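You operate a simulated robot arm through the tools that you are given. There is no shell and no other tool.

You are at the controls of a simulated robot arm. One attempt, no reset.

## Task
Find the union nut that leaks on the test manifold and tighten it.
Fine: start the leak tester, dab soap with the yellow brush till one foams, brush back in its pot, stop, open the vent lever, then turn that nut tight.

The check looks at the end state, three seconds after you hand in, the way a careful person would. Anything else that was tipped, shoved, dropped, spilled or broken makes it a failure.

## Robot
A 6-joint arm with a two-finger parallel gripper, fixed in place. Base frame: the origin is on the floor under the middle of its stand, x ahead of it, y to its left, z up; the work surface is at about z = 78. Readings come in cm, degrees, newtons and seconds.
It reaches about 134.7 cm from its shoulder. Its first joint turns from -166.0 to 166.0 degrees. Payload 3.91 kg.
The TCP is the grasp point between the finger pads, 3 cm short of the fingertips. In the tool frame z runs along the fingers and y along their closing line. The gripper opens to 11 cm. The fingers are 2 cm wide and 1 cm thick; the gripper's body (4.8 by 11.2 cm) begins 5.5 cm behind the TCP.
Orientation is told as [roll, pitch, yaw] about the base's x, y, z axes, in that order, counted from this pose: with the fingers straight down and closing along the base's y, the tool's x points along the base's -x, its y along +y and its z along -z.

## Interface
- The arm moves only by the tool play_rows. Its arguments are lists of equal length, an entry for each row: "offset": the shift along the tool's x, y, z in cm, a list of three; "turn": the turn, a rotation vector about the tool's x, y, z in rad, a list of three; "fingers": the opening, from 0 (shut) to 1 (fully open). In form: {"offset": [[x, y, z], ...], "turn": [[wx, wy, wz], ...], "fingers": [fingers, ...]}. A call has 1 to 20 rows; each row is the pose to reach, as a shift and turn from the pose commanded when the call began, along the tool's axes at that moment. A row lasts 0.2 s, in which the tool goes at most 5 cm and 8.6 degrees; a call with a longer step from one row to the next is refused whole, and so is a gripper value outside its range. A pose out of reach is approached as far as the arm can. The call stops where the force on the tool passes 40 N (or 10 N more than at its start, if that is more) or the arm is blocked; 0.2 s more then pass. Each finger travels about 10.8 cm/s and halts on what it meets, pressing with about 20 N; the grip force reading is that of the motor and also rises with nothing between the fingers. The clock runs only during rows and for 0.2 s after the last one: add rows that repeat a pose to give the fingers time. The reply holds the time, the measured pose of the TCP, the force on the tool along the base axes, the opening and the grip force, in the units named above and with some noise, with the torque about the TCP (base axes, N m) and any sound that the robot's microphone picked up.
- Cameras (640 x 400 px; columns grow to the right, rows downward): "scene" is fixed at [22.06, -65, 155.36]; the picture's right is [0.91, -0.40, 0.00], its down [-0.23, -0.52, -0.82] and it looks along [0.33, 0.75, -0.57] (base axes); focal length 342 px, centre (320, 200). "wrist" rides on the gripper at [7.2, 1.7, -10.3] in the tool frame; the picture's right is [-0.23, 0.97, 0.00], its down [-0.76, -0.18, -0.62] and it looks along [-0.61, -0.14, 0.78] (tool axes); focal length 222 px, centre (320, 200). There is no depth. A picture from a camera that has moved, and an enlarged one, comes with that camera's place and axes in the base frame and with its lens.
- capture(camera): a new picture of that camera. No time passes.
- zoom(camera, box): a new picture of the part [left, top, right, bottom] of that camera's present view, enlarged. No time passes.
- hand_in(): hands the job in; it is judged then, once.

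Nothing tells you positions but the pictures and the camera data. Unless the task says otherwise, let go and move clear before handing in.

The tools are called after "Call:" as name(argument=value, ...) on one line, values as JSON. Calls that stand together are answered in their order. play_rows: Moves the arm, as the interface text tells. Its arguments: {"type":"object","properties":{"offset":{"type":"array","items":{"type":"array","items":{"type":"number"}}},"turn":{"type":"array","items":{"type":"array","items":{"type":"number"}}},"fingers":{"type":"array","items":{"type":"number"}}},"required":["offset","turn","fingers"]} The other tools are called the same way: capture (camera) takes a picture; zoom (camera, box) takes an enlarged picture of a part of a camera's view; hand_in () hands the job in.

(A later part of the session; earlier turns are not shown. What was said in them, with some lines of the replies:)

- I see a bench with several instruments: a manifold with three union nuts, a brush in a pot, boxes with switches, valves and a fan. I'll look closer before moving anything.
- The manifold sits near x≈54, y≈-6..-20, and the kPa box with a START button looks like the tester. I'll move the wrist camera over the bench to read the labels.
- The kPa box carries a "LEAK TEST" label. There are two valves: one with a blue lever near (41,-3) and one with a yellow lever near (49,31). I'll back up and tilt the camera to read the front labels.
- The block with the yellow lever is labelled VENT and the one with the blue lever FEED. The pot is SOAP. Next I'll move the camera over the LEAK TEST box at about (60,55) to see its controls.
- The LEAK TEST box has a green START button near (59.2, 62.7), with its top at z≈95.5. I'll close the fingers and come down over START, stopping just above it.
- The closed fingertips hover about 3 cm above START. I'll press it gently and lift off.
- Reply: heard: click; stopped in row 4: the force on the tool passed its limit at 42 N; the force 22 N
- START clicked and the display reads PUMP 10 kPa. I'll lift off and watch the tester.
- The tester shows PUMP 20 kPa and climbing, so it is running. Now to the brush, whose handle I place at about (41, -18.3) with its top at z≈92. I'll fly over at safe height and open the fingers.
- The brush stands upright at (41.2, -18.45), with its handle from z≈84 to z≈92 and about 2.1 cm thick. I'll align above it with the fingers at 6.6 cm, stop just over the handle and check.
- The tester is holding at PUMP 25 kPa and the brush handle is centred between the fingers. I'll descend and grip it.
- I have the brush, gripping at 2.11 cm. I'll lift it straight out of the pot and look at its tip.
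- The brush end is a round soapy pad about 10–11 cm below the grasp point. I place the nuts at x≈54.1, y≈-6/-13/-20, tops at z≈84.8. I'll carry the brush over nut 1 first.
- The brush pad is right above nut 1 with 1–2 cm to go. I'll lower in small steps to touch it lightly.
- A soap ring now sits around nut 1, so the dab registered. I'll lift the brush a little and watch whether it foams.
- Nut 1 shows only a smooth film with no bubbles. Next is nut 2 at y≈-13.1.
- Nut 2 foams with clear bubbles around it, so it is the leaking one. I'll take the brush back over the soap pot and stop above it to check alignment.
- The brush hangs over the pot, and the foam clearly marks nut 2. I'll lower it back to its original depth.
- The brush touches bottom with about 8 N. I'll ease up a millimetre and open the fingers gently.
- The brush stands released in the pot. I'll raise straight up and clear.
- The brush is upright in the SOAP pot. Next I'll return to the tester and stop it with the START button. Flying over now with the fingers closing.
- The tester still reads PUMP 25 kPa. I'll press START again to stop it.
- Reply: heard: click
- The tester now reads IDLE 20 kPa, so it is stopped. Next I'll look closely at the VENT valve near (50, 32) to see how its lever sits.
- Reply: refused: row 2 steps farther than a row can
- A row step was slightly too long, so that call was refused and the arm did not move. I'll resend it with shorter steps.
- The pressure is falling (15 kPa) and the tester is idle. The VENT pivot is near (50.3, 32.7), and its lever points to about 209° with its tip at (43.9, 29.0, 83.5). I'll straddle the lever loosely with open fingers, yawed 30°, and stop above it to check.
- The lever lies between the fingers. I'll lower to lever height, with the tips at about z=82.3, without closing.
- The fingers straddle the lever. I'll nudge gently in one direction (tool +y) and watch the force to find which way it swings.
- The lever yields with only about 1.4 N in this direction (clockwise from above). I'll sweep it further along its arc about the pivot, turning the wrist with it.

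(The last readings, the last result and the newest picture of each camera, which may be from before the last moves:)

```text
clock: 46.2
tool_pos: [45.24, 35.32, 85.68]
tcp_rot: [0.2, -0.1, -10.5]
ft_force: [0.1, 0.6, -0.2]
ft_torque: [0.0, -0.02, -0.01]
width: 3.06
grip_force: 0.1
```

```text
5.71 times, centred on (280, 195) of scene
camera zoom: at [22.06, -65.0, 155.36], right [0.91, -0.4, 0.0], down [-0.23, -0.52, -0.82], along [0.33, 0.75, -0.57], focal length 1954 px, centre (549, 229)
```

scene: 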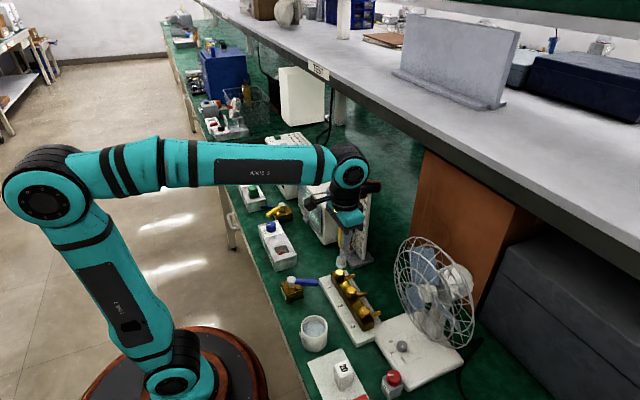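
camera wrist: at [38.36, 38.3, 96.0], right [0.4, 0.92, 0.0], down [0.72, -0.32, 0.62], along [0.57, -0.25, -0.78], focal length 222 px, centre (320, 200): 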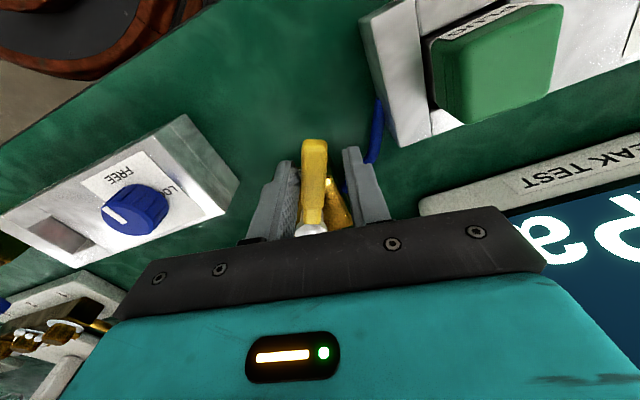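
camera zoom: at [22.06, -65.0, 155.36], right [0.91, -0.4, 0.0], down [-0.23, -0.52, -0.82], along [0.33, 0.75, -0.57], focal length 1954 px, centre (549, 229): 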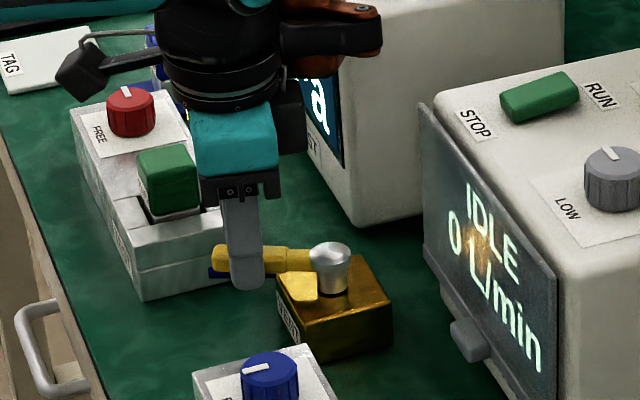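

Call:
zoom(camera="scene", box=[260, 190, 310, 225])

Call:
zoom(camera="wrist", box=[260, 120, 420, 240])

```text
11.43 times, centred on (285, 208) of scene
camera zoom: at [22.06, -65.0, 155.36], right [0.91, -0.4, 0.0], down [-0.23, -0.52, -0.82], along [0.33, 0.75, -0.57], focal length 3908 px, centre (720, 114)
```

zoom: 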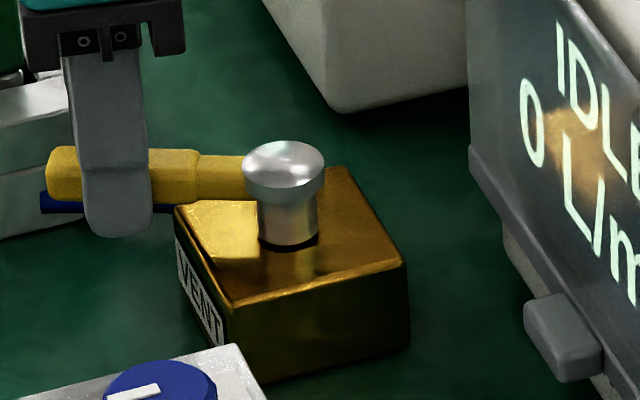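

```text
3.33 times, centred on (340, 180) of wrist
camera zoom: at [38.36, 38.3, 96.0], right [0.4, 0.92, 0.0], down [0.72, -0.32, 0.62], along [0.57, -0.25, -0.78], focal length 740 px, centre (253, 267)
```

zoom: 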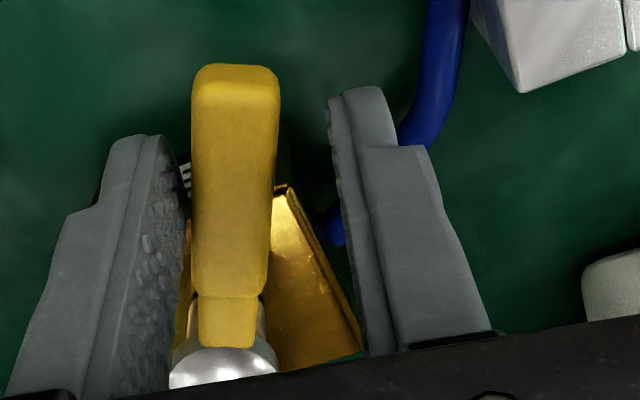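

The lever has swung to about 157° and moves freely. I'll keep sweeping in the same direction, carefully.

Call:
play_rows(offset=[[-0.19, 0.54, 0], [-0.44, 1.05, 0], [-0.73, 1.54, 0]], turn=[[0, 0, 0.1], [0, 0, 0.2], [0, 0, 0.3]], fingers=[0.28, 0.28, 0.28])

Call:
zoom(camera="scene", box=[230, 130, 330, 230])

Call:
zoom(camera="wrist", box=[240, 100, 640, 300])

```text
clock: 47.0
tool_pos: [46.14, 36.39, 85.63]
tcp_rot: [0.1, -0.1, -27.9]
ft_force: [-5.3, -31.4, -3.9]
ft_torque: [-0.62, 0.07, -0.05]
width: 4.6
grip_force: 15.3
```

```text
4.00 times, centred on (280, 180) of scene
camera zoom: at [22.06, -65.0, 155.36], right [0.91, -0.4, 0.0], down [-0.23, -0.52, -0.82], along [0.33, 0.75, -0.57], focal length 1368 px, centre (480, 280)
```

zoom: 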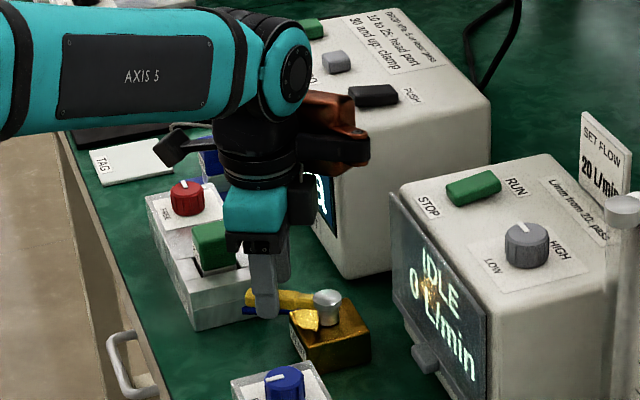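

```text
1.60 times, centred on (440, 200) of wrist
camera zoom: at [40.55, 41.34, 96.01], right [0.66, 0.76, 0.0], down [0.59, -0.51, 0.62], along [0.47, -0.41, -0.78], focal length 355 px, centre (128, 200)
```

zoom: 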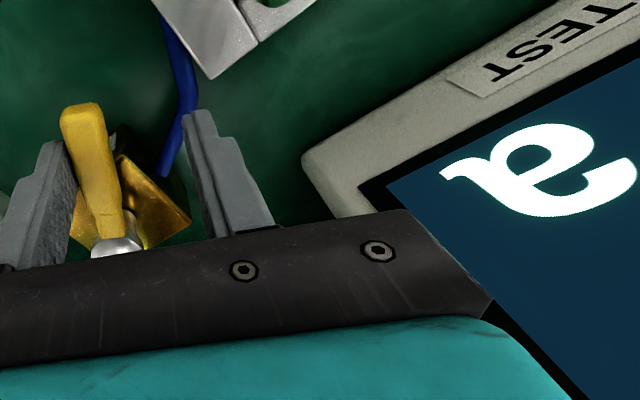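

The lever hit its end stop, with about 31 N showing. I'll back off at once and check where it stands and what the pressure reads.

Call:
play_rows(offset=[[0.1, -0.6, 0], [0.2, -1.2, 0], [0.2, -1.2, 0]], turn=[[0, 0, 0], [0, 0, 0], [0, 0, 0]], fingers=[0.36, 0.36, 0.36])

Call:
capture(camera="wrist")

Call:
zoom(camera="scene", box=[250, 180, 310, 230])

```text
clock: 47.8
tool_pos: [45.42, 35.71, 85.72]
tcp_rot: [0.2, -0.1, -27.5]
ft_force: [0.2, 1.0, 0.0]
ft_torque: [-0.03, -0.01, -0.03]
width: 3.98
grip_force: 0.0
```

```text
taken
camera wrist: at [39.77, 40.61, 96.03], right [0.65, 0.76, 0.0], down [0.59, -0.51, 0.62], along [0.47, -0.4, -0.78], focal length 222 px, centre (320, 200)
```

wrist: 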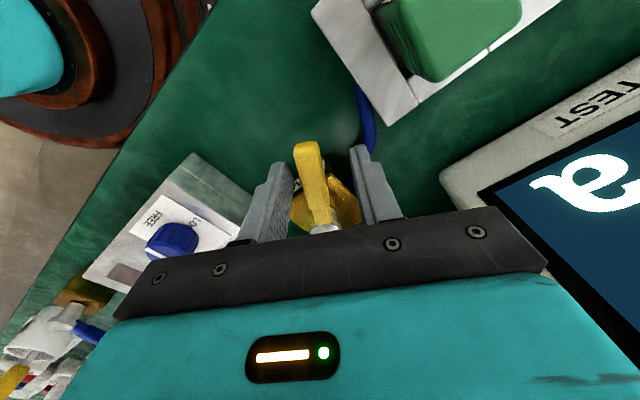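

```text
8.00 times, centred on (280, 205) of scene
camera zoom: at [22.06, -65.0, 155.36], right [0.91, -0.4, 0.0], down [-0.23, -0.52, -0.82], along [0.33, 0.75, -0.57], focal length 2736 px, centre (640, 160)
```

zoom: 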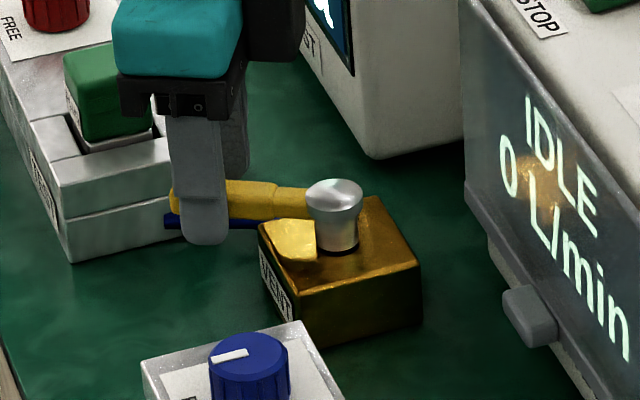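

The lever rests at about 150° (it started at 209°) and the block has not moved. I'll lift straight up and read the tester.

Call:
play_rows(offset=[[0, 0, -2], [0, 0, -6], [0, 0, -10.5], [0, 0, -15], [0, 0, -19.5], [0, 0, -24]], turn=[[0, 0, 0], [0, 0, 0], [0, 0, -0.12], [0, 0, -0.24], [0, 0, -0.36], [0, 0, -0.48]], fingers=[0.38, 0.38, 0.38, 0.38, 0.38, 0.38])

Call:
capture(camera="wrist")

Call:
capture(camera="scene")

Call:
zoom(camera="scene", box=[230, 130, 330, 230])

```text
clock: 49.2
tool_pos: [45.33, 35.51, 109.84]
tcp_rot: [0.1, -0.1, 0.0]
ft_force: [0.0, 0.4, 0.2]
ft_torque: [0.02, 0.04, 0.01]
width: 4.19
grip_force: 0.0
```

```text
taken
camera wrist: at [38.06, 37.17, 120.2], right [0.23, 0.97, 0.0], down [0.76, -0.18, 0.62], along [0.61, -0.14, -0.78], focal length 222 px, centre (320, 200)
```

wrist: 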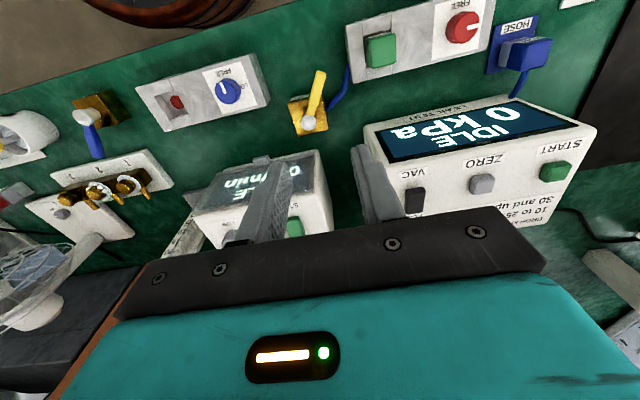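

```text
taken
```

scene: 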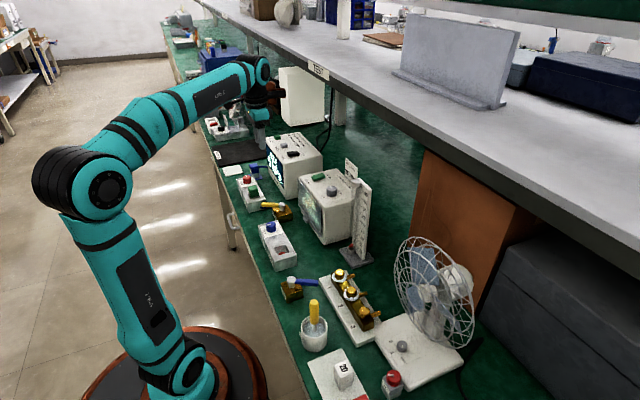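

```text
4.00 times, centred on (280, 180) of scene
camera zoom: at [22.06, -65.0, 155.36], right [0.91, -0.4, 0.0], down [-0.23, -0.52, -0.82], along [0.33, 0.75, -0.57], focal length 1368 px, centre (480, 280)
```

zoom: 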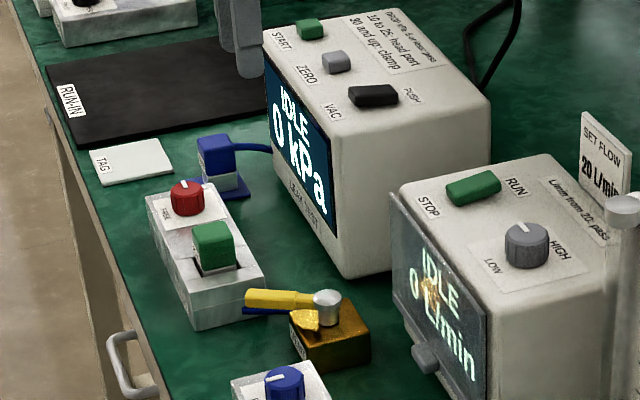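

The tester reads IDLE 0 kPa with the vent lever swung over. I'll check the lever angle precisely before moving to the nut.

Call:
zoom(camera="wrist", box=[270, 55, 370, 145])

Call:
zoom(camera="wrist", box=[20, 130, 180, 240])

Call:
zoom(camera="scene", box=[310, 250, 400, 320])

```text
4.44 times, centred on (320, 100) of wrist
camera zoom: at [38.06, 37.17, 120.2], right [0.23, 0.97, 0.0], down [0.76, -0.18, 0.62], along [0.61, -0.14, -0.78], focal length 987 px, centre (320, 644)
```

zoom: 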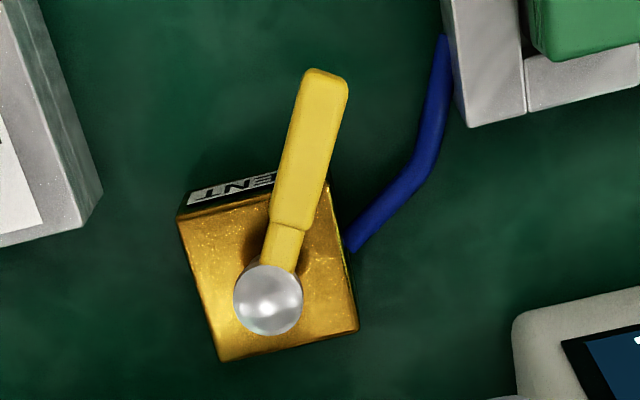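

```text
3.64 times, centred on (100, 185) of wrist
camera zoom: at [38.06, 37.17, 120.2], right [0.23, 0.97, 0.0], down [0.76, -0.18, 0.62], along [0.61, -0.14, -0.78], focal length 808 px, centre (1120, 254)
```

zoom: 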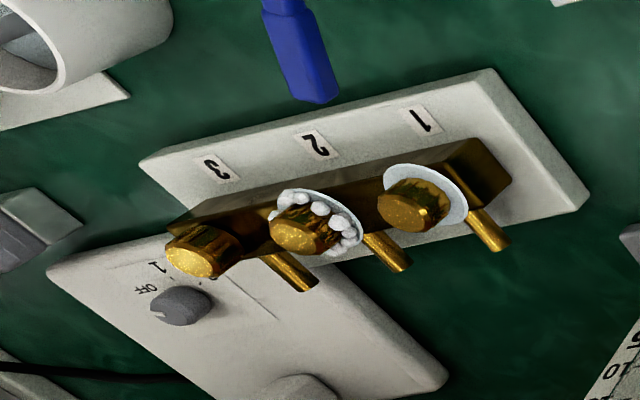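

```text
5.71 times, centred on (355, 285) of scene
camera zoom: at [22.06, -65.0, 155.36], right [0.91, -0.4, 0.0], down [-0.23, -0.52, -0.82], along [0.33, 0.75, -0.57], focal length 1954 px, centre (120, -286)
```

zoom: 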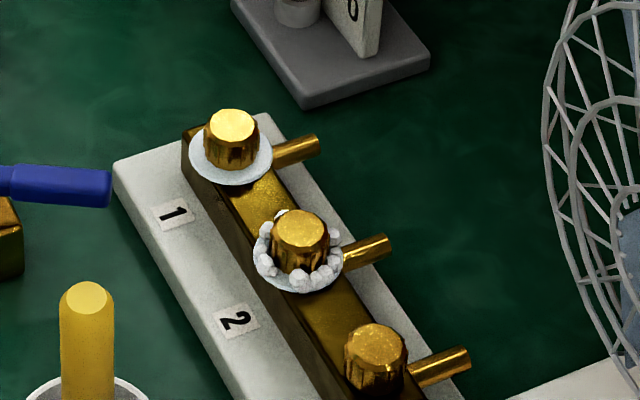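

The vent lever stands at about 150°, 60° from where it began and at its stop, and pressure is 0. Now to nut 2 at (54, -13, top z≈84.8). I'll fly over it, keeping clear of the flowmeter and fan.

Call:
play_rows(offset=[[0, -4.7, 0], [0, -9.4, 0], [0, -14.1, 0], [0, -18.8, 0], [0, -23.5, 0], [0, -28.2, 0], [0, -32.9, 0], [0, -37.6, 0], [-1, -42.2, 0], [-4, -46, 0], [-7, -48.5, 2], [-8.7, -48.5, 6], [-8.7, -48.5, 10], [-8.7, -48.5, 13], [-8.7, -48.5, 13]], turn=[[0, 0, 0], [0, 0, 0], [0, 0, 0], [0, 0, 0], [0, 0, 0], [0, 0, 0], [0, 0, 0], [0, 0, 0], [0, 0, 0], [0, 0, 0], [0, 0, 0], [0, 0, 0], [0, 0, 0], [0, 0, 0], [0, 0, 0]], fingers=[0.46, 0.46, 0.46, 0.46, 0.46, 0.46, 0.46, 0.46, 0.46, 0.46, 0.46, 0.46, 0.46, 0.46, 0.46])

Call:
capture(camera="wrist")

Call:
capture(camera="scene")

Call:
zoom(camera="scene", box=[310, 230, 420, 310])

```text
clock: 52.4
tool_pos: [53.85, -12.79, 96.69]
tcp_rot: [0.3, -0.2, 0.0]
ft_force: [0.1, 0.2, 0.5]
ft_torque: [0.0, -0.01, 0.03]
width: 5.06
grip_force: 0.1
```

```text
taken
camera wrist: at [46.62, -11.12, 107.04], right [0.23, 0.97, 0.0], down [0.76, -0.18, 0.62], along [0.61, -0.14, -0.78], focal length 222 px, centre (320, 200)
```

wrist: 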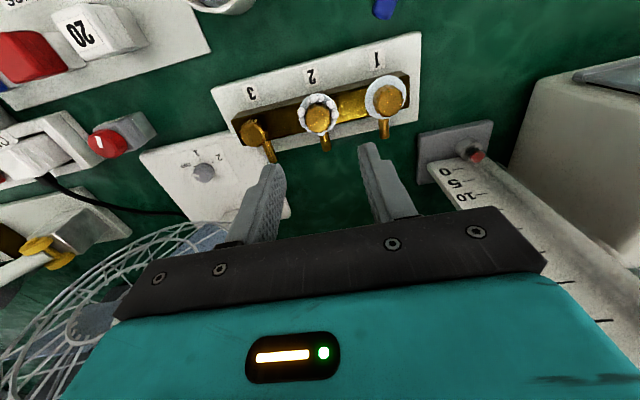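

```text
taken
```

scene: 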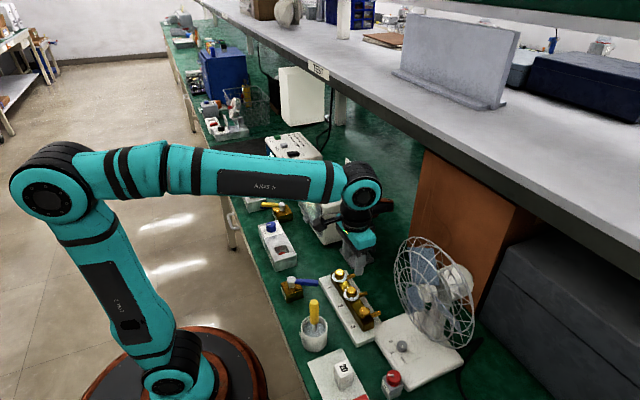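

```text
5.00 times, centred on (365, 270) of scene
camera zoom: at [22.06, -65.0, 155.36], right [0.91, -0.4, 0.0], down [-0.23, -0.52, -0.82], along [0.33, 0.75, -0.57], focal length 1710 px, centre (95, -150)
```

zoom: 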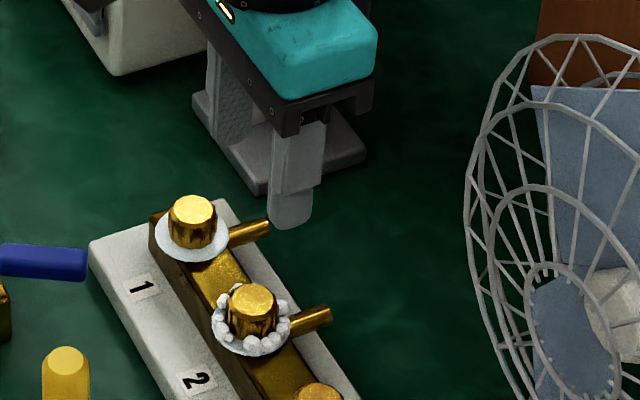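

Call:
zoom(camera="wrist", box=[230, 60, 430, 185])

Call:
zoom(camera="wrist", box=[285, 80, 355, 150])

Call:
zoom(camera="scene", box=[325, 265, 385, 315])

```text
3.20 times, centred on (330, 122) of wrist
camera zoom: at [46.62, -11.12, 107.04], right [0.23, 0.97, 0.0], down [0.76, -0.18, 0.62], along [0.61, -0.14, -0.78], focal length 711 px, centre (288, 448)
```

zoom: 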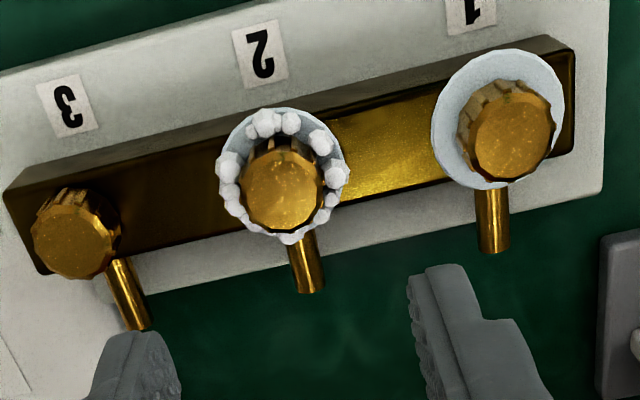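

```text
5.71 times, centred on (320, 115) of wrist
camera zoom: at [46.62, -11.12, 107.04], right [0.23, 0.97, 0.0], down [0.76, -0.18, 0.62], along [0.61, -0.14, -0.78], focal length 1269 px, centre (320, 686)
```

zoom: 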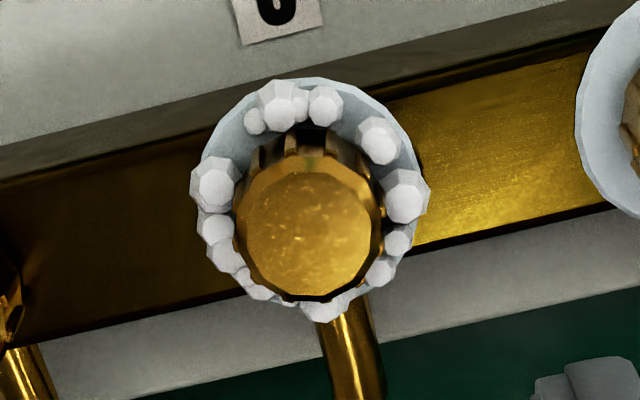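

```text
8.00 times, centred on (355, 290) of scene
camera zoom: at [22.06, -65.0, 155.36], right [0.91, -0.4, 0.0], down [-0.23, -0.52, -0.82], along [0.33, 0.75, -0.57], focal length 2736 px, centre (40, -520)
```

zoom: 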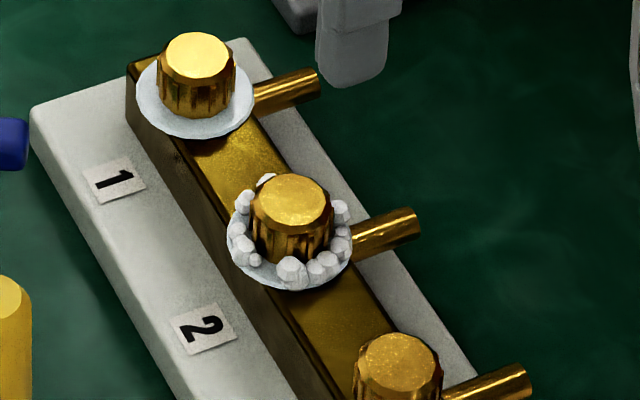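

Nut 2's top centre is at about (54.0, -13.0, 84.6), with a diameter of about 2.6 cm. I'll descend with the gripper yawed +20° so the clockwise turn swings away from the fan. The tips will stop just above the block.

Call:
play_rows(offset=[[-0.1, -0.1, 2], [-0.15, -0.2, 4.5], [-0.15, -0.2, 7], [-0.15, -0.2, 9], [-0.15, -0.2, 10.2], [-0.15, -0.2, 10.7]], turn=[[0, 0, -0.12], [0.003, 0.002, -0.24], [0.005, 0.003, -0.35], [0.005, 0.003, -0.35], [0.005, 0.003, -0.35], [0.005, 0.003, -0.35]], fingers=[0.46, 0.46, 0.46, 0.46, 0.46, 0.46])

Call:
capture(camera="wrist")

Call:
zoom(camera="scene", box=[310, 220, 430, 310])

```text
clock: 53.8
tool_pos: [54.14, -13.05, 86.03]
tcp_rot: [-0.3, 0.0, 19.9]
ft_force: [-3.5, -1.3, 29.1]
ft_torque: [0.74, 0.46, 0.26]
width: 5.04
grip_force: 0.1
```

```text
taken
camera wrist: at [46.7, -13.83, 96.34], right [-0.12, 0.99, 0.0], down [0.77, 0.09, 0.62], along [0.62, 0.07, -0.78], focal length 222 px, centre (320, 200)
```

wrist: 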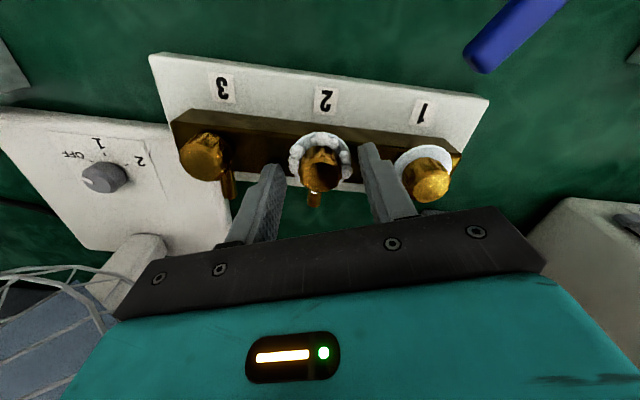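

```text
4.44 times, centred on (370, 265) of scene
camera zoom: at [22.06, -65.0, 155.36], right [0.91, -0.4, 0.0], down [-0.23, -0.52, -0.82], along [0.33, 0.75, -0.57], focal length 1520 px, centre (98, -89)
```

zoom: 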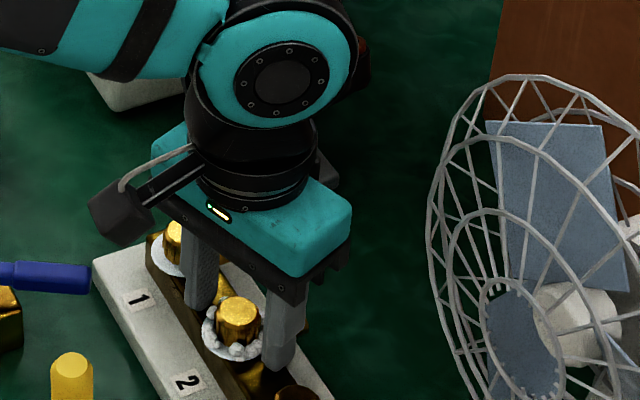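

The tips touched the block top (29 N up). I'll lift a few millimetres to free them.

Call:
play_rows(offset=[[0, 0, -0.3], [0, 0, -0.4]], turn=[[0, 0, 0], [0, 0, 0]], fingers=[0.46, 0.46])

Call:
zoom(camera="scene", box=[330, 260, 390, 310])

Call:
zoom(camera="wrist", box=[220, 110, 420, 235])

```text
clock: 54.4
tool_pos: [54.12, -13.04, 86.37]
tcp_rot: [0.0, 0.0, 19.9]
ft_force: [0.2, 0.5, 1.1]
ft_torque: [-0.03, 0.01, 0.01]
width: 5.09
grip_force: 0.0
```

```text
8.00 times, centred on (360, 285) of scene
camera zoom: at [22.06, -65.0, 155.36], right [0.91, -0.4, 0.0], down [-0.23, -0.52, -0.82], along [0.33, 0.75, -0.57], focal length 2736 px, centre (0, -480)
```

zoom: 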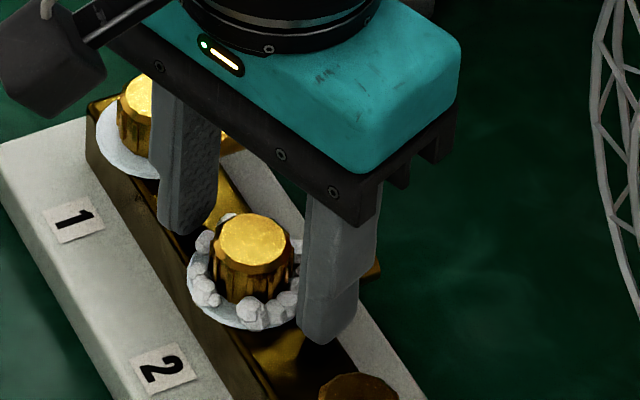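

```text
3.20 times, centred on (320, 172) of wrist
camera zoom: at [46.78, -13.86, 96.61], right [-0.12, 0.99, 0.0], down [0.78, 0.09, 0.62], along [0.62, 0.07, -0.78], focal length 711 px, centre (320, 288)
```

zoom: 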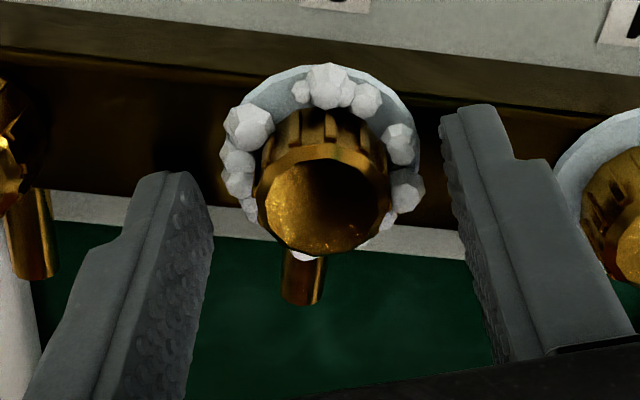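

The fingers are free and the nut is centred. I'll close on it.

Call:
play_rows(offset=[[0, 0, 0.1], [0, 0, 0.1], [0, 0, 0.1], [0, 0, 0.1]], turn=[[0, 0, 0], [0, 0, 0], [0, 0, 0], [0, 0, 0]], fingers=[0.35, 0.2, 0.12, 0.12])

Call:
zoom(camera="scene", box=[330, 260, 390, 310])

Call:
zoom(camera="wrist", box=[220, 110, 420, 235])

```text
clock: 55.4
tool_pos: [54.15, -12.95, 86.26]
tcp_rot: [-0.1, 0.0, 19.9]
ft_force: [-4.8, 7.8, -1.6]
ft_torque: [0.43, 0.24, -0.02]
width: 2.53
grip_force: 44.7
```

```text
8.00 times, centred on (360, 285) of scene
camera zoom: at [22.06, -65.0, 155.36], right [0.91, -0.4, 0.0], down [-0.23, -0.52, -0.82], along [0.33, 0.75, -0.57], focal length 2736 px, centre (0, -480)
```

zoom: 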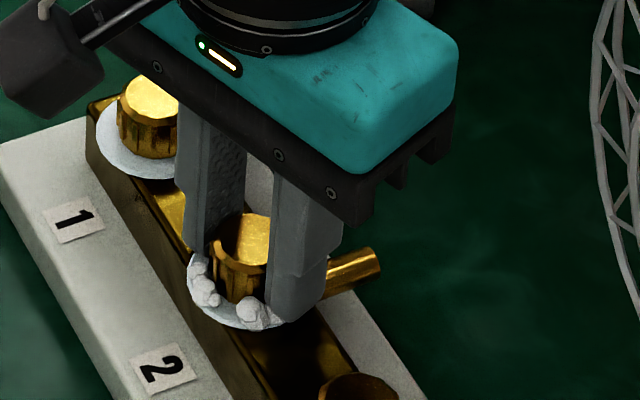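

```text
3.20 times, centred on (320, 172) of wrist
camera zoom: at [46.74, -13.8, 96.54], right [-0.12, 0.99, 0.0], down [0.78, 0.09, 0.62], along [0.62, 0.07, -0.78], focal length 711 px, centre (320, 288)
```

zoom: 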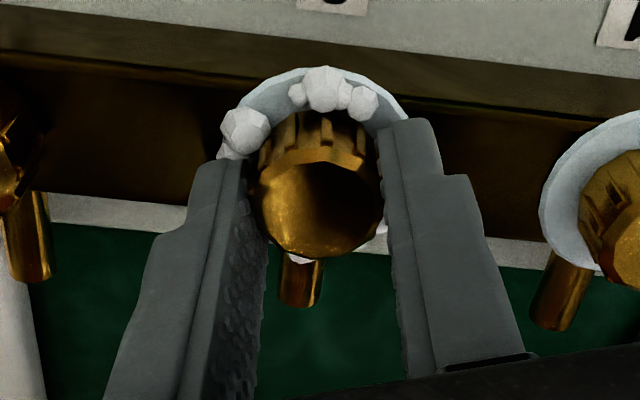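

The nut is gripped at 2.53 cm. I'll turn clockwise (tighten) in modest steps and watch the torque.

Call:
play_rows(offset=[[0, 0.07, 0], [0, 0.07, 0], [0, 0.07, 0], [0, 0.07, 0], [0, 0.07, 0]], turn=[[0, 0, 0.08], [0, 0, 0.16], [0, 0, 0.24], [0, 0, 0.32], [0, 0, 0.4]], fingers=[0.1, 0.1, 0.1, 0.1, 0.1])

Call:
zoom(camera="wrist", box=[220, 110, 420, 235])

Call:
zoom(camera="scene", box=[330, 260, 390, 310])

```text
clock: 56.6
tool_pos: [54.07, -13.06, 86.19]
tcp_rot: [-0.2, 0.0, -3.1]
ft_force: [-8.8, -6.9, -1.6]
ft_torque: [0.07, 0.63, 0.01]
width: 2.54
grip_force: 44.9
```

```text
3.20 times, centred on (320, 172) of wrist
camera zoom: at [46.99, -10.88, 96.53], right [0.28, 0.96, 0.0], down [0.75, -0.22, 0.62], along [0.6, -0.18, -0.78], focal length 711 px, centre (320, 288)
```

zoom: 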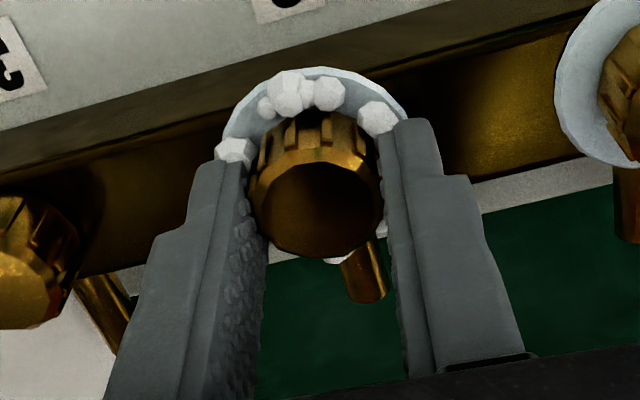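

```text
8.00 times, centred on (360, 285) of scene
camera zoom: at [22.06, -65.0, 155.36], right [0.91, -0.4, 0.0], down [-0.23, -0.52, -0.82], along [0.33, 0.75, -0.57], focal length 2736 px, centre (0, -480)
```

zoom: 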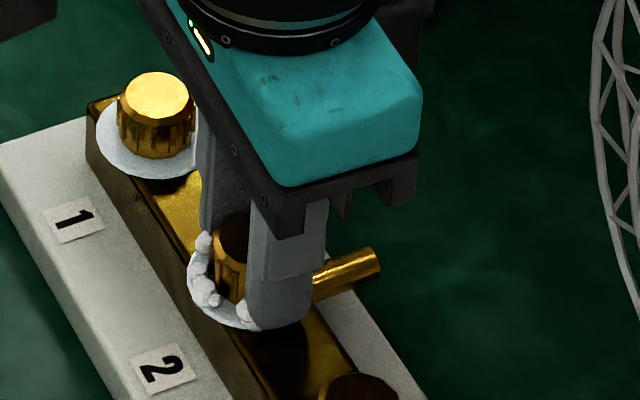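

The nut turns with the fingers at low torque. I'll continue clockwise.

Call:
play_rows(offset=[[0.08, -0.06, 0], [0.08, -0.06, 0], [0.08, -0.06, 0], [0.08, -0.06, 0], [0.08, -0.06, 0]], turn=[[0, 0, 0.08], [0, 0, 0.16], [0, 0, 0.24], [0, 0, 0.32], [0, 0, 0.4]], fingers=[0.1, 0.1, 0.1, 0.1, 0.1])

Call:
zoom(camera="wrist", box=[220, 110, 420, 235])

```text
clock: 57.8
tool_pos: [54.05, -13.02, 86.25]
tcp_rot: [-0.1, 0.1, -26.0]
ft_force: [0.5, -1.5, -11.2]
ft_torque: [0.36, -0.22, -0.01]
width: 2.56
grip_force: 44.8
```

```text
3.20 times, centred on (320, 172) of wrist
camera zoom: at [48.35, -8.31, 96.53], right [0.63, 0.78, 0.0], down [0.61, -0.49, 0.62], along [0.48, -0.4, -0.78], focal length 711 px, centre (320, 288)
```

zoom: 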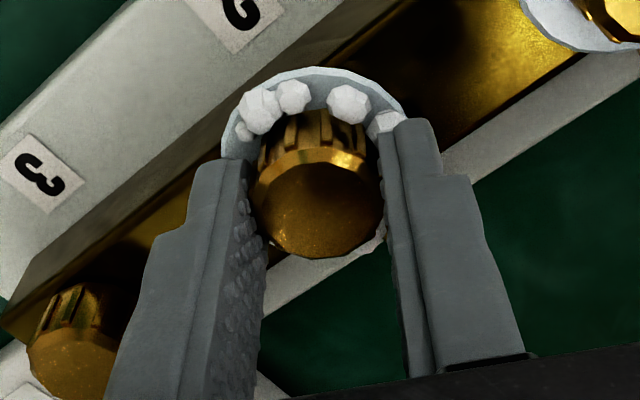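

The nut keeps turning with the fingers, and the −11 N vertical pull suggests it is screwing down. I'll continue and follow it slightly downward.

Call:
play_rows(offset=[[0, 0, 0.05], [0, 0, 0.08], [0, 0, 0.08], [0, 0, 0.08], [0, 0, 0.08]], turn=[[0, 0, 0.08], [0, 0, 0.16], [0, 0, 0.24], [0, 0, 0.32], [0, 0, 0.4]], fingers=[0.1, 0.1, 0.1, 0.1, 0.1])

Call:
zoom(camera="wrist", box=[220, 110, 420, 235])

Call:
capture(camera="scene")

```text
clock: 59.0
tool_pos: [53.98, -13.17, 86.23]
tcp_rot: [-0.1, -0.1, -49.0]
ft_force: [-4.8, -11.1, 6.9]
ft_torque: [-0.24, -0.11, 0.59]
width: 2.57
grip_force: 44.9
```

```text
3.20 times, centred on (320, 172) of wrist
camera zoom: at [50.6, -6.47, 96.48], right [0.88, 0.47, 0.0], down [0.37, -0.69, 0.63], along [0.29, -0.55, -0.78], focal length 711 px, centre (320, 288)
```

zoom: 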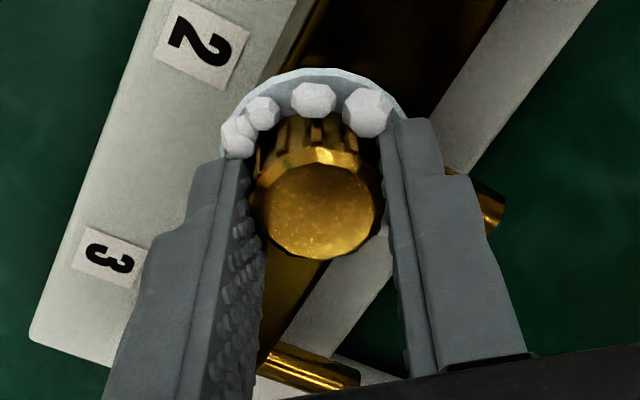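

```text
taken
```

scene: 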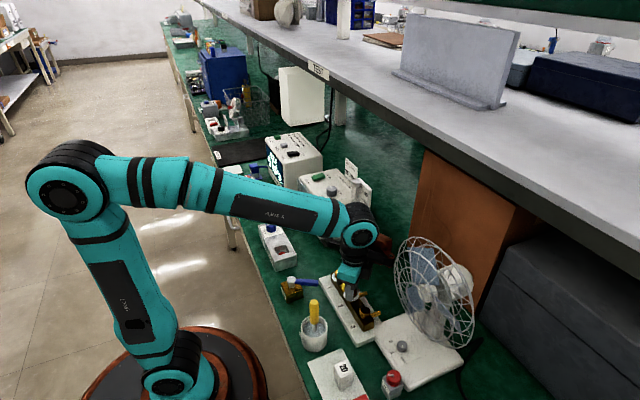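

Torque has risen to 0.59 N·m, so the nut is starting to seat. I'll turn a little more and watch whether it stalls.

Call:
play_rows(offset=[[0.03, -0.03, 0], [0.03, -0.03, 0], [0.03, -0.03, 0]], turn=[[0, 0, 0.05], [0, 0, 0.1], [0, 0, 0.15]], fingers=[0.1, 0.1, 0.1])

Call:
zoom(camera="wrist", box=[220, 110, 420, 235])

```text
clock: 59.8
tool_pos: [54.1, -12.88, 86.11]
tcp_rot: [-0.1, 0.0, -57.3]
ft_force: [-1.3, -5.3, 11.9]
ft_torque: [0.02, -0.08, 0.33]
width: 2.58
grip_force: 44.8
```

```text
3.20 times, centred on (320, 172) of wrist
camera zoom: at [51.54, -5.96, 96.43], right [0.94, 0.33, 0.0], down [0.26, -0.74, 0.63], along [0.21, -0.59, -0.78], focal length 711 px, centre (320, 288)
```

zoom: 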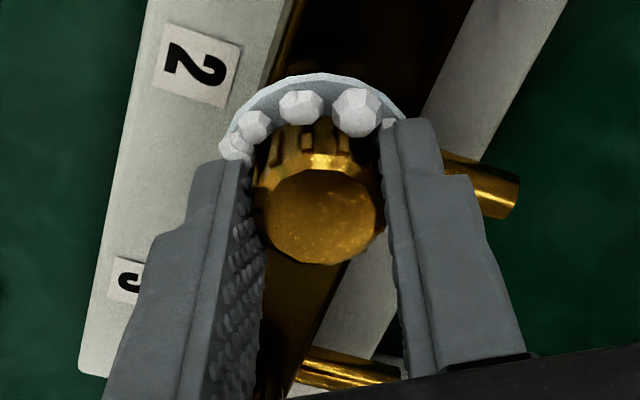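

Call:
zoom(camera="wrist", box=[280, 130, 360, 200])

Call:
zoom(camera="scene", box=[330, 260, 390, 310])

```text
5.71 times, centred on (320, 165) of wrist
camera zoom: at [51.54, -5.96, 96.43], right [0.94, 0.33, 0.0], down [0.26, -0.74, 0.63], along [0.21, -0.59, -0.78], focal length 1269 px, centre (320, 400)
```

zoom: 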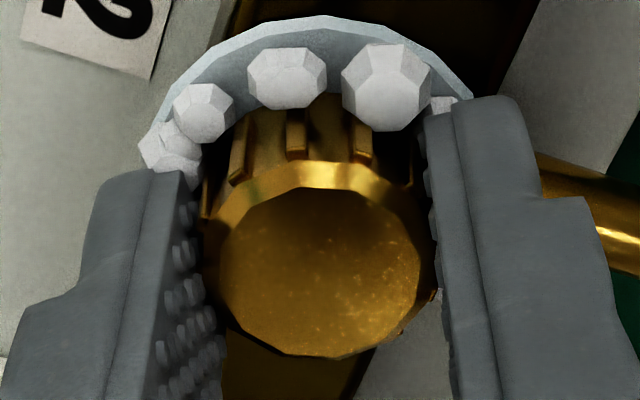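

```text
8.00 times, centred on (360, 285) of scene
camera zoom: at [22.06, -65.0, 155.36], right [0.91, -0.4, 0.0], down [-0.23, -0.52, -0.82], along [0.33, 0.75, -0.57], focal length 2736 px, centre (0, -480)
```

zoom: 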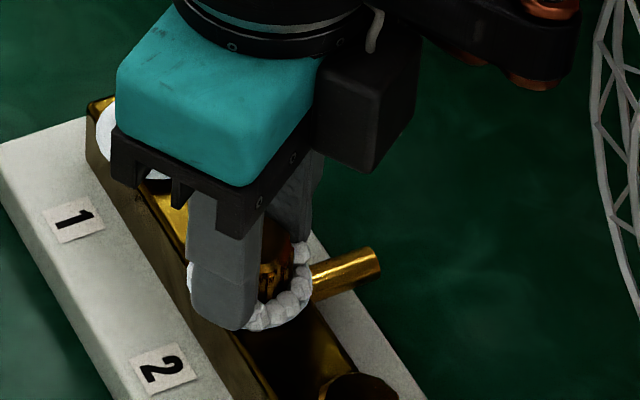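

The nut followed for about 65° at near-zero torque, then torque rose and the grip began to slip, so it looks seated. I'll open the fingers, turn the wrist back and grip again to confirm it stalls at once.

Call:
play_rows(offset=[[0, 0, -0.05], [0, 0, -0.1], [0, 0, -0.1], [0, 0, -0.1], [0, 0, -0.1], [0, 0, -0.1], [0, 0, -0.1], [0, 0, -0.1], [0, 0, -0.1], [0, 0, -0.1], [0, 0, -0.1], [0, 0, -0.1]], turn=[[0, 0, 0], [0, 0, 0], [0, 0, 0], [0, 0, -0.13], [0, 0, -0.26], [0, 0, -0.39], [0, 0, -0.52], [0, 0, -0.65], [0, 0, -0.78], [0, 0, -0.91], [0, 0, -1.04], [0, 0, -1.17]], fingers=[0.33, 0.4, 0.4, 0.4, 0.4, 0.4, 0.4, 0.4, 0.4, 0.4, 0.4, 0.4])

Call:
zoom(camera="wrist", box=[280, 130, 360, 200])

Call:
zoom(camera="scene", box=[330, 260, 390, 310])

```text
clock: 62.4
tool_pos: [53.98, -13.05, 86.31]
tcp_rot: [-0.1, 0.1, 9.7]
ft_force: [-0.1, -0.1, 0.5]
ft_torque: [-0.01, 0.0, 0.04]
width: 4.39
grip_force: 0.1
```

```text
5.71 times, centred on (320, 165) of wrist
camera zoom: at [46.59, -12.5, 96.56], right [0.06, 1.0, 0.0], down [0.78, -0.05, 0.62], along [0.62, -0.04, -0.78], focal length 1269 px, centre (320, 400)
```

zoom: 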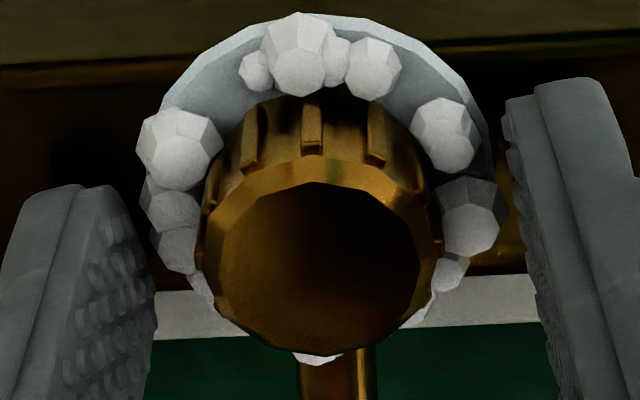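

```text
8.00 times, centred on (360, 285) of scene
camera zoom: at [22.06, -65.0, 155.36], right [0.91, -0.4, 0.0], down [-0.23, -0.52, -0.82], along [0.33, 0.75, -0.57], focal length 2736 px, centre (0, -480)
```

zoom: 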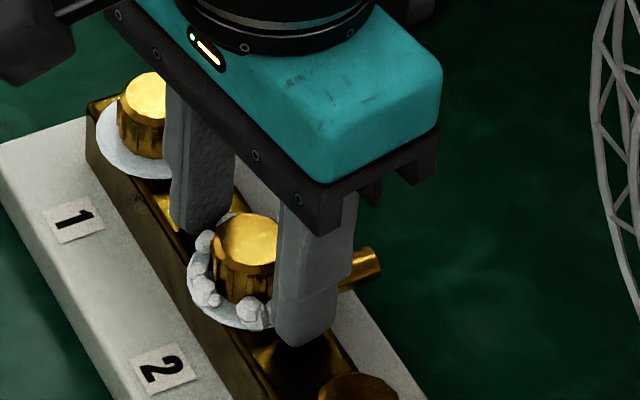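

The nut is clear and the wrist is back at +10°. I'll grip again and apply a clockwise test turn.

Call:
play_rows(offset=[[0, 0, 0.05], [0, 0, 0.05], [0, 0, 0.05], [0, 0, 0.05], [0, 0, 0.05]], turn=[[0, 0, 0], [0, 0, 0], [0, 0, 0], [0, 0, 0.04], [0, 0, 0.08]], fingers=[0.2, 0.1, 0.05, 0.0, 0.0])

Call:
zoom(camera="wrist", box=[280, 130, 360, 200])

```text
clock: 63.6
tool_pos: [54.05, -12.95, 86.15]
tcp_rot: [-0.1, 0.0, 5.0]
ft_force: [0.4, -3.1, 7.5]
ft_torque: [0.08, 0.03, 0.29]
width: 2.55
grip_force: 45.4
```

```text
5.71 times, centred on (320, 165) of wrist
camera zoom: at [46.7, -11.89, 96.53], right [0.14, 0.99, 0.0], down [0.77, -0.11, 0.62], along [0.62, -0.09, -0.78], focal length 1269 px, centre (320, 400)
```

zoom: 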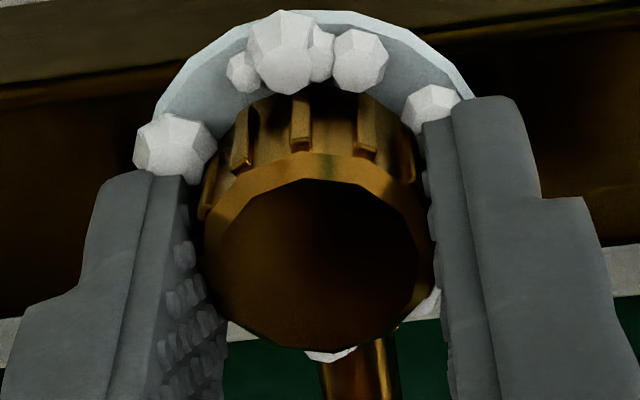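

Call:
play_rows(offset=[[0, 0, 0], [0, 0, 0], [0, 0, 0], [0, 0, 0]], turn=[[0, 0, 0.06], [0, 0, 0.12], [0, 0, 0.18], [0, 0, 0.24]], fingers=[0, 0, 0, 0])

Call:
zoom(camera="wrist", box=[280, 130, 360, 200])

```text
clock: 64.6
tool_pos: [54.07, -12.96, 86.18]
tcp_rot: [-0.2, 0.0, -8.8]
ft_force: [2.6, -2.7, 6.3]
ft_torque: [0.16, 0.11, 0.46]
width: 2.56
grip_force: 44.8
```

```text
5.71 times, centred on (320, 165) of wrist
camera zoom: at [47.14, -10.19, 96.49], right [0.37, 0.93, 0.0], down [0.73, -0.29, 0.62], along [0.58, -0.23, -0.78], focal length 1269 px, centre (320, 400)
```

zoom: 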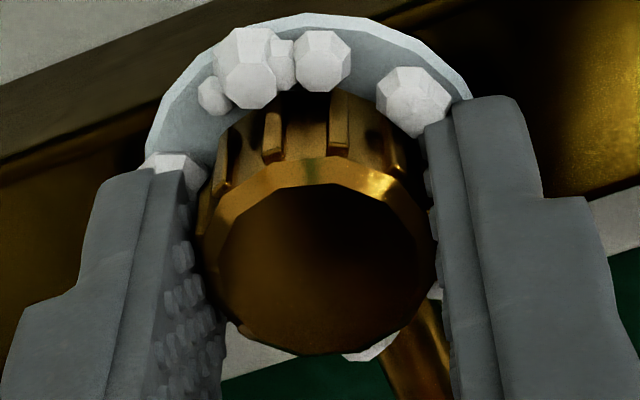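

The fingers slip at about 0.46 N·m while the nut stays fixed, and earlier it turned freely at zero torque. So nut 2 is seated tight. I'll open, lift clear and inspect.

Call:
play_rows(offset=[[0, 0, 0], [0, 0, -0.1], [0, 0, -0.1], [0, 0, -2], [0, 0, -5], [0, 0, -9], [0, 0, -13], [0, 0, -17], [0, 0, -21]], turn=[[0, 0, 0], [0, 0, 0], [0, 0, 0], [0, 0, 0], [0, 0, 0], [0, 0, 0], [0, 0, 0], [0, 0, -0.08], [0, 0, -0.15]], fingers=[0.35, 0.42, 0.42, 0.42, 0.42, 0.42, 0.42, 0.42, 0.42])

Call:
capture(camera="wrist")

Call:
capture(camera="scene")

Call:
zoom(camera="scene", box=[325, 265, 385, 315])

```text
clock: 66.6
tool_pos: [54.12, -12.88, 107.1]
tcp_rot: [-0.2, -0.1, -0.1]
ft_force: [0.1, 0.3, 0.5]
ft_torque: [0.02, 0.01, -0.03]
width: 4.61
grip_force: 0.0
```

```text
taken
camera wrist: at [46.88, -11.11, 117.54], right [0.23, 0.97, 0.0], down [0.76, -0.18, 0.62], along [0.61, -0.14, -0.78], focal length 222 px, centre (320, 200)
```

wrist: 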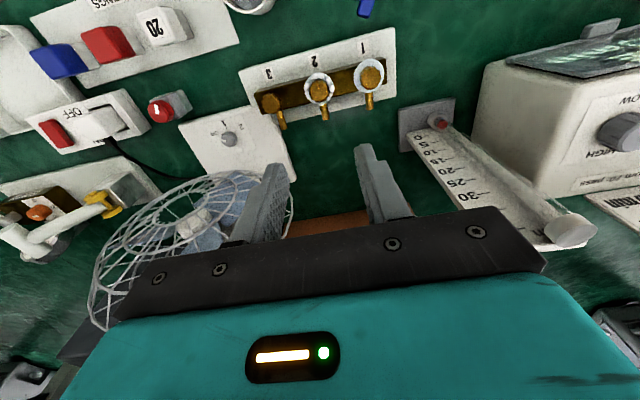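

```text
taken
```

scene: 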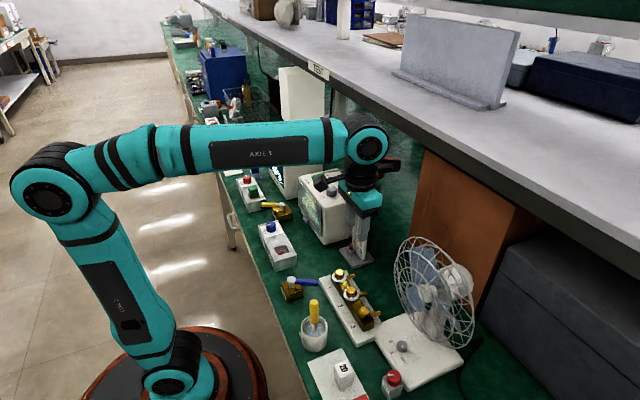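

```text
8.00 times, centred on (355, 290) of scene
camera zoom: at [22.06, -65.0, 155.36], right [0.91, -0.4, 0.0], down [-0.23, -0.52, -0.82], along [0.33, 0.75, -0.57], focal length 2736 px, centre (40, -520)
```

zoom: 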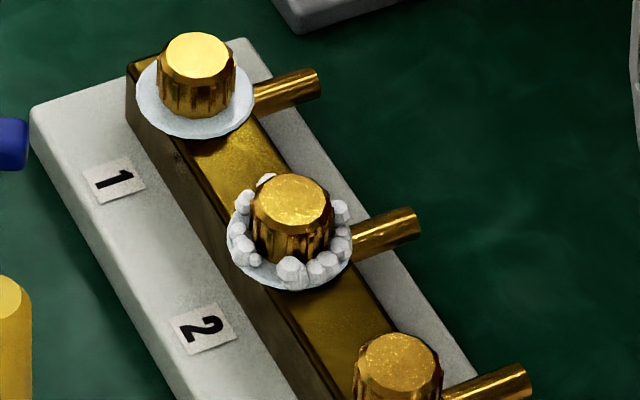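

Nut 2 is released and everything around the manifold looks undisturbed. I'll move the arm to a clear pose and check the tester, vent lever and brush one last time.

Call:
play_rows(offset=[[0, 0, -4], [2, 2, -8], [5, 4, -11], [8, 6, -13], [9, 3, -13], [10, 0, -13], [12, -3, -13]], turn=[[0, 0, 0], [0, 0, 0], [0, 0, 0], [0, 0, 0], [0, 0, 0], [0, 0, 0], [0, 0, 0]], fingers=[0.42, 0.42, 0.42, 0.42, 0.42, 0.42, 0.42])

Call:
capture(camera="scene")

Call:
zoom(camera="scene", box=[230, 130, 330, 230])

Call:
zoom(camera="scene", box=[260, 240, 420, 340])

Call:
capture(camera="wrist")

```text
clock: 68.2
tool_pos: [41.97, -15.89, 120.17]
tcp_rot: [0.0, 0.0, -0.1]
ft_force: [0.4, 0.0, 0.2]
ft_torque: [-0.01, -0.01, 0.0]
width: 4.61
grip_force: 0.1
```

```text
taken
```

scene: 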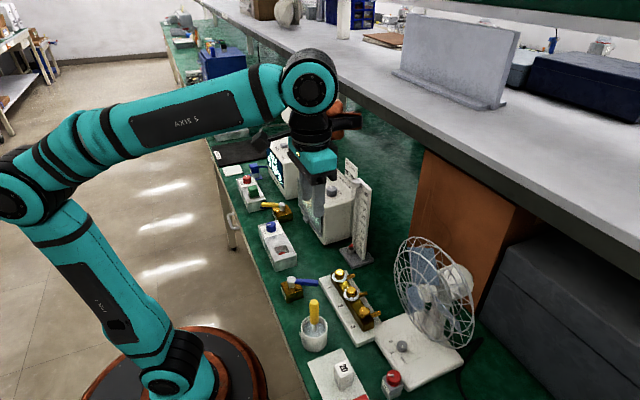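

```text
4.00 times, centred on (280, 180) of scene
camera zoom: at [22.06, -65.0, 155.36], right [0.91, -0.4, 0.0], down [-0.23, -0.52, -0.82], along [0.33, 0.75, -0.57], focal length 1368 px, centre (480, 280)
```

zoom: 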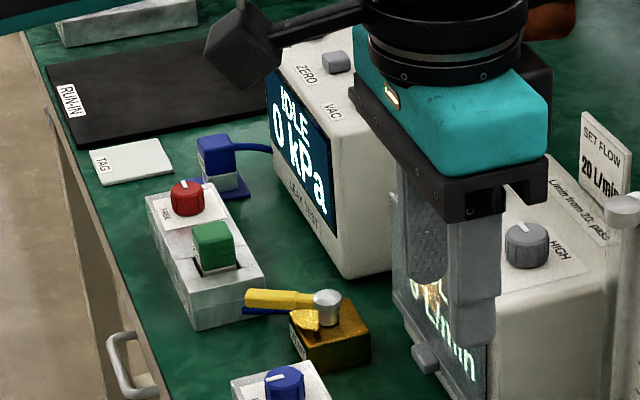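

```text
4.00 times, centred on (340, 290) of scene
camera zoom: at [22.06, -65.0, 155.36], right [0.91, -0.4, 0.0], down [-0.23, -0.52, -0.82], along [0.33, 0.75, -0.57], focal length 1368 px, centre (240, -160)
```

zoom: 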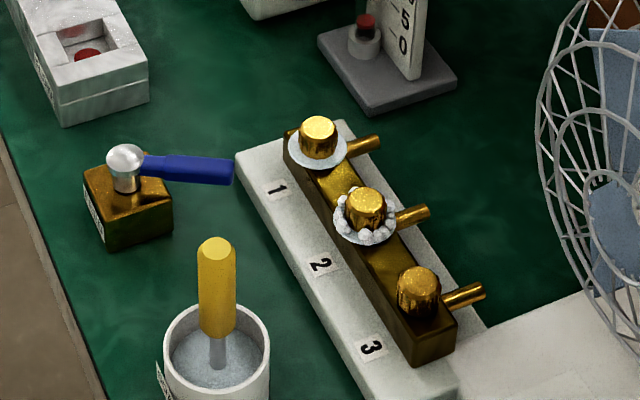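

```text
taken
camera wrist: at [34.79, -14.2, 130.4], right [0.23, 0.97, 0.0], down [0.76, -0.18, 0.62], along [0.61, -0.14, -0.78], focal length 222 px, centre (320, 200)
```

wrist: 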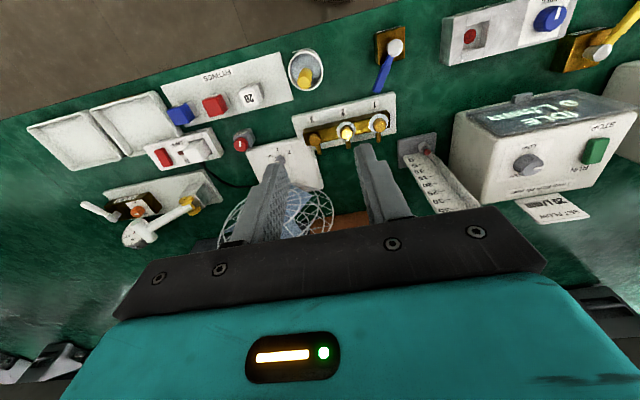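

The tester is IDLE at 0 kPa, the vent lever is fully over and the brush is upright in its pot. Nut 2 is turned to its stop, nothing else has moved, and the arm is clear, so I'm handing in.

Call:
hand_in()

```text
The job is handed in.
```

The leaking union nut was number 2. I tightened it clockwise until it seated, and the job is handed in; I have not seen the verdict.

- **Finding the leak:** I started the leak tester and it held at 25 kPa. Nut 1 showed only a smooth soap film. Nut 2 foamed clearly as soon as it was dabbed, so I did not dab nut 3.
- **Making it safe:** The brush went back upright in the soap pot and I stopped the tester. I swung the yellow VENT lever about 60° until it hit its stop, and the display read 0 kPa before I touched the nut. I took that end as open because the other end had held pressure. The leak was also bleeding the pressure down, so the 0 reading alone doesn't prove it.
- **Tightening:** The nut turned freely for roughly 50–65°, then torque rose to about 0.6 N·m. I gripped it again for a second turn and the fingers slipped while the nut stayed fixed. I take it as tight on that evidence and did not re-run the tester with the vent closed to confirm.

While opening the vent, the lever took about 31 N against its stop, and the fingertips briefly touched the manifold block at about 29 N. Nothing shifted in the pictures afterwards. The arm was clear of the bench before I handed in.
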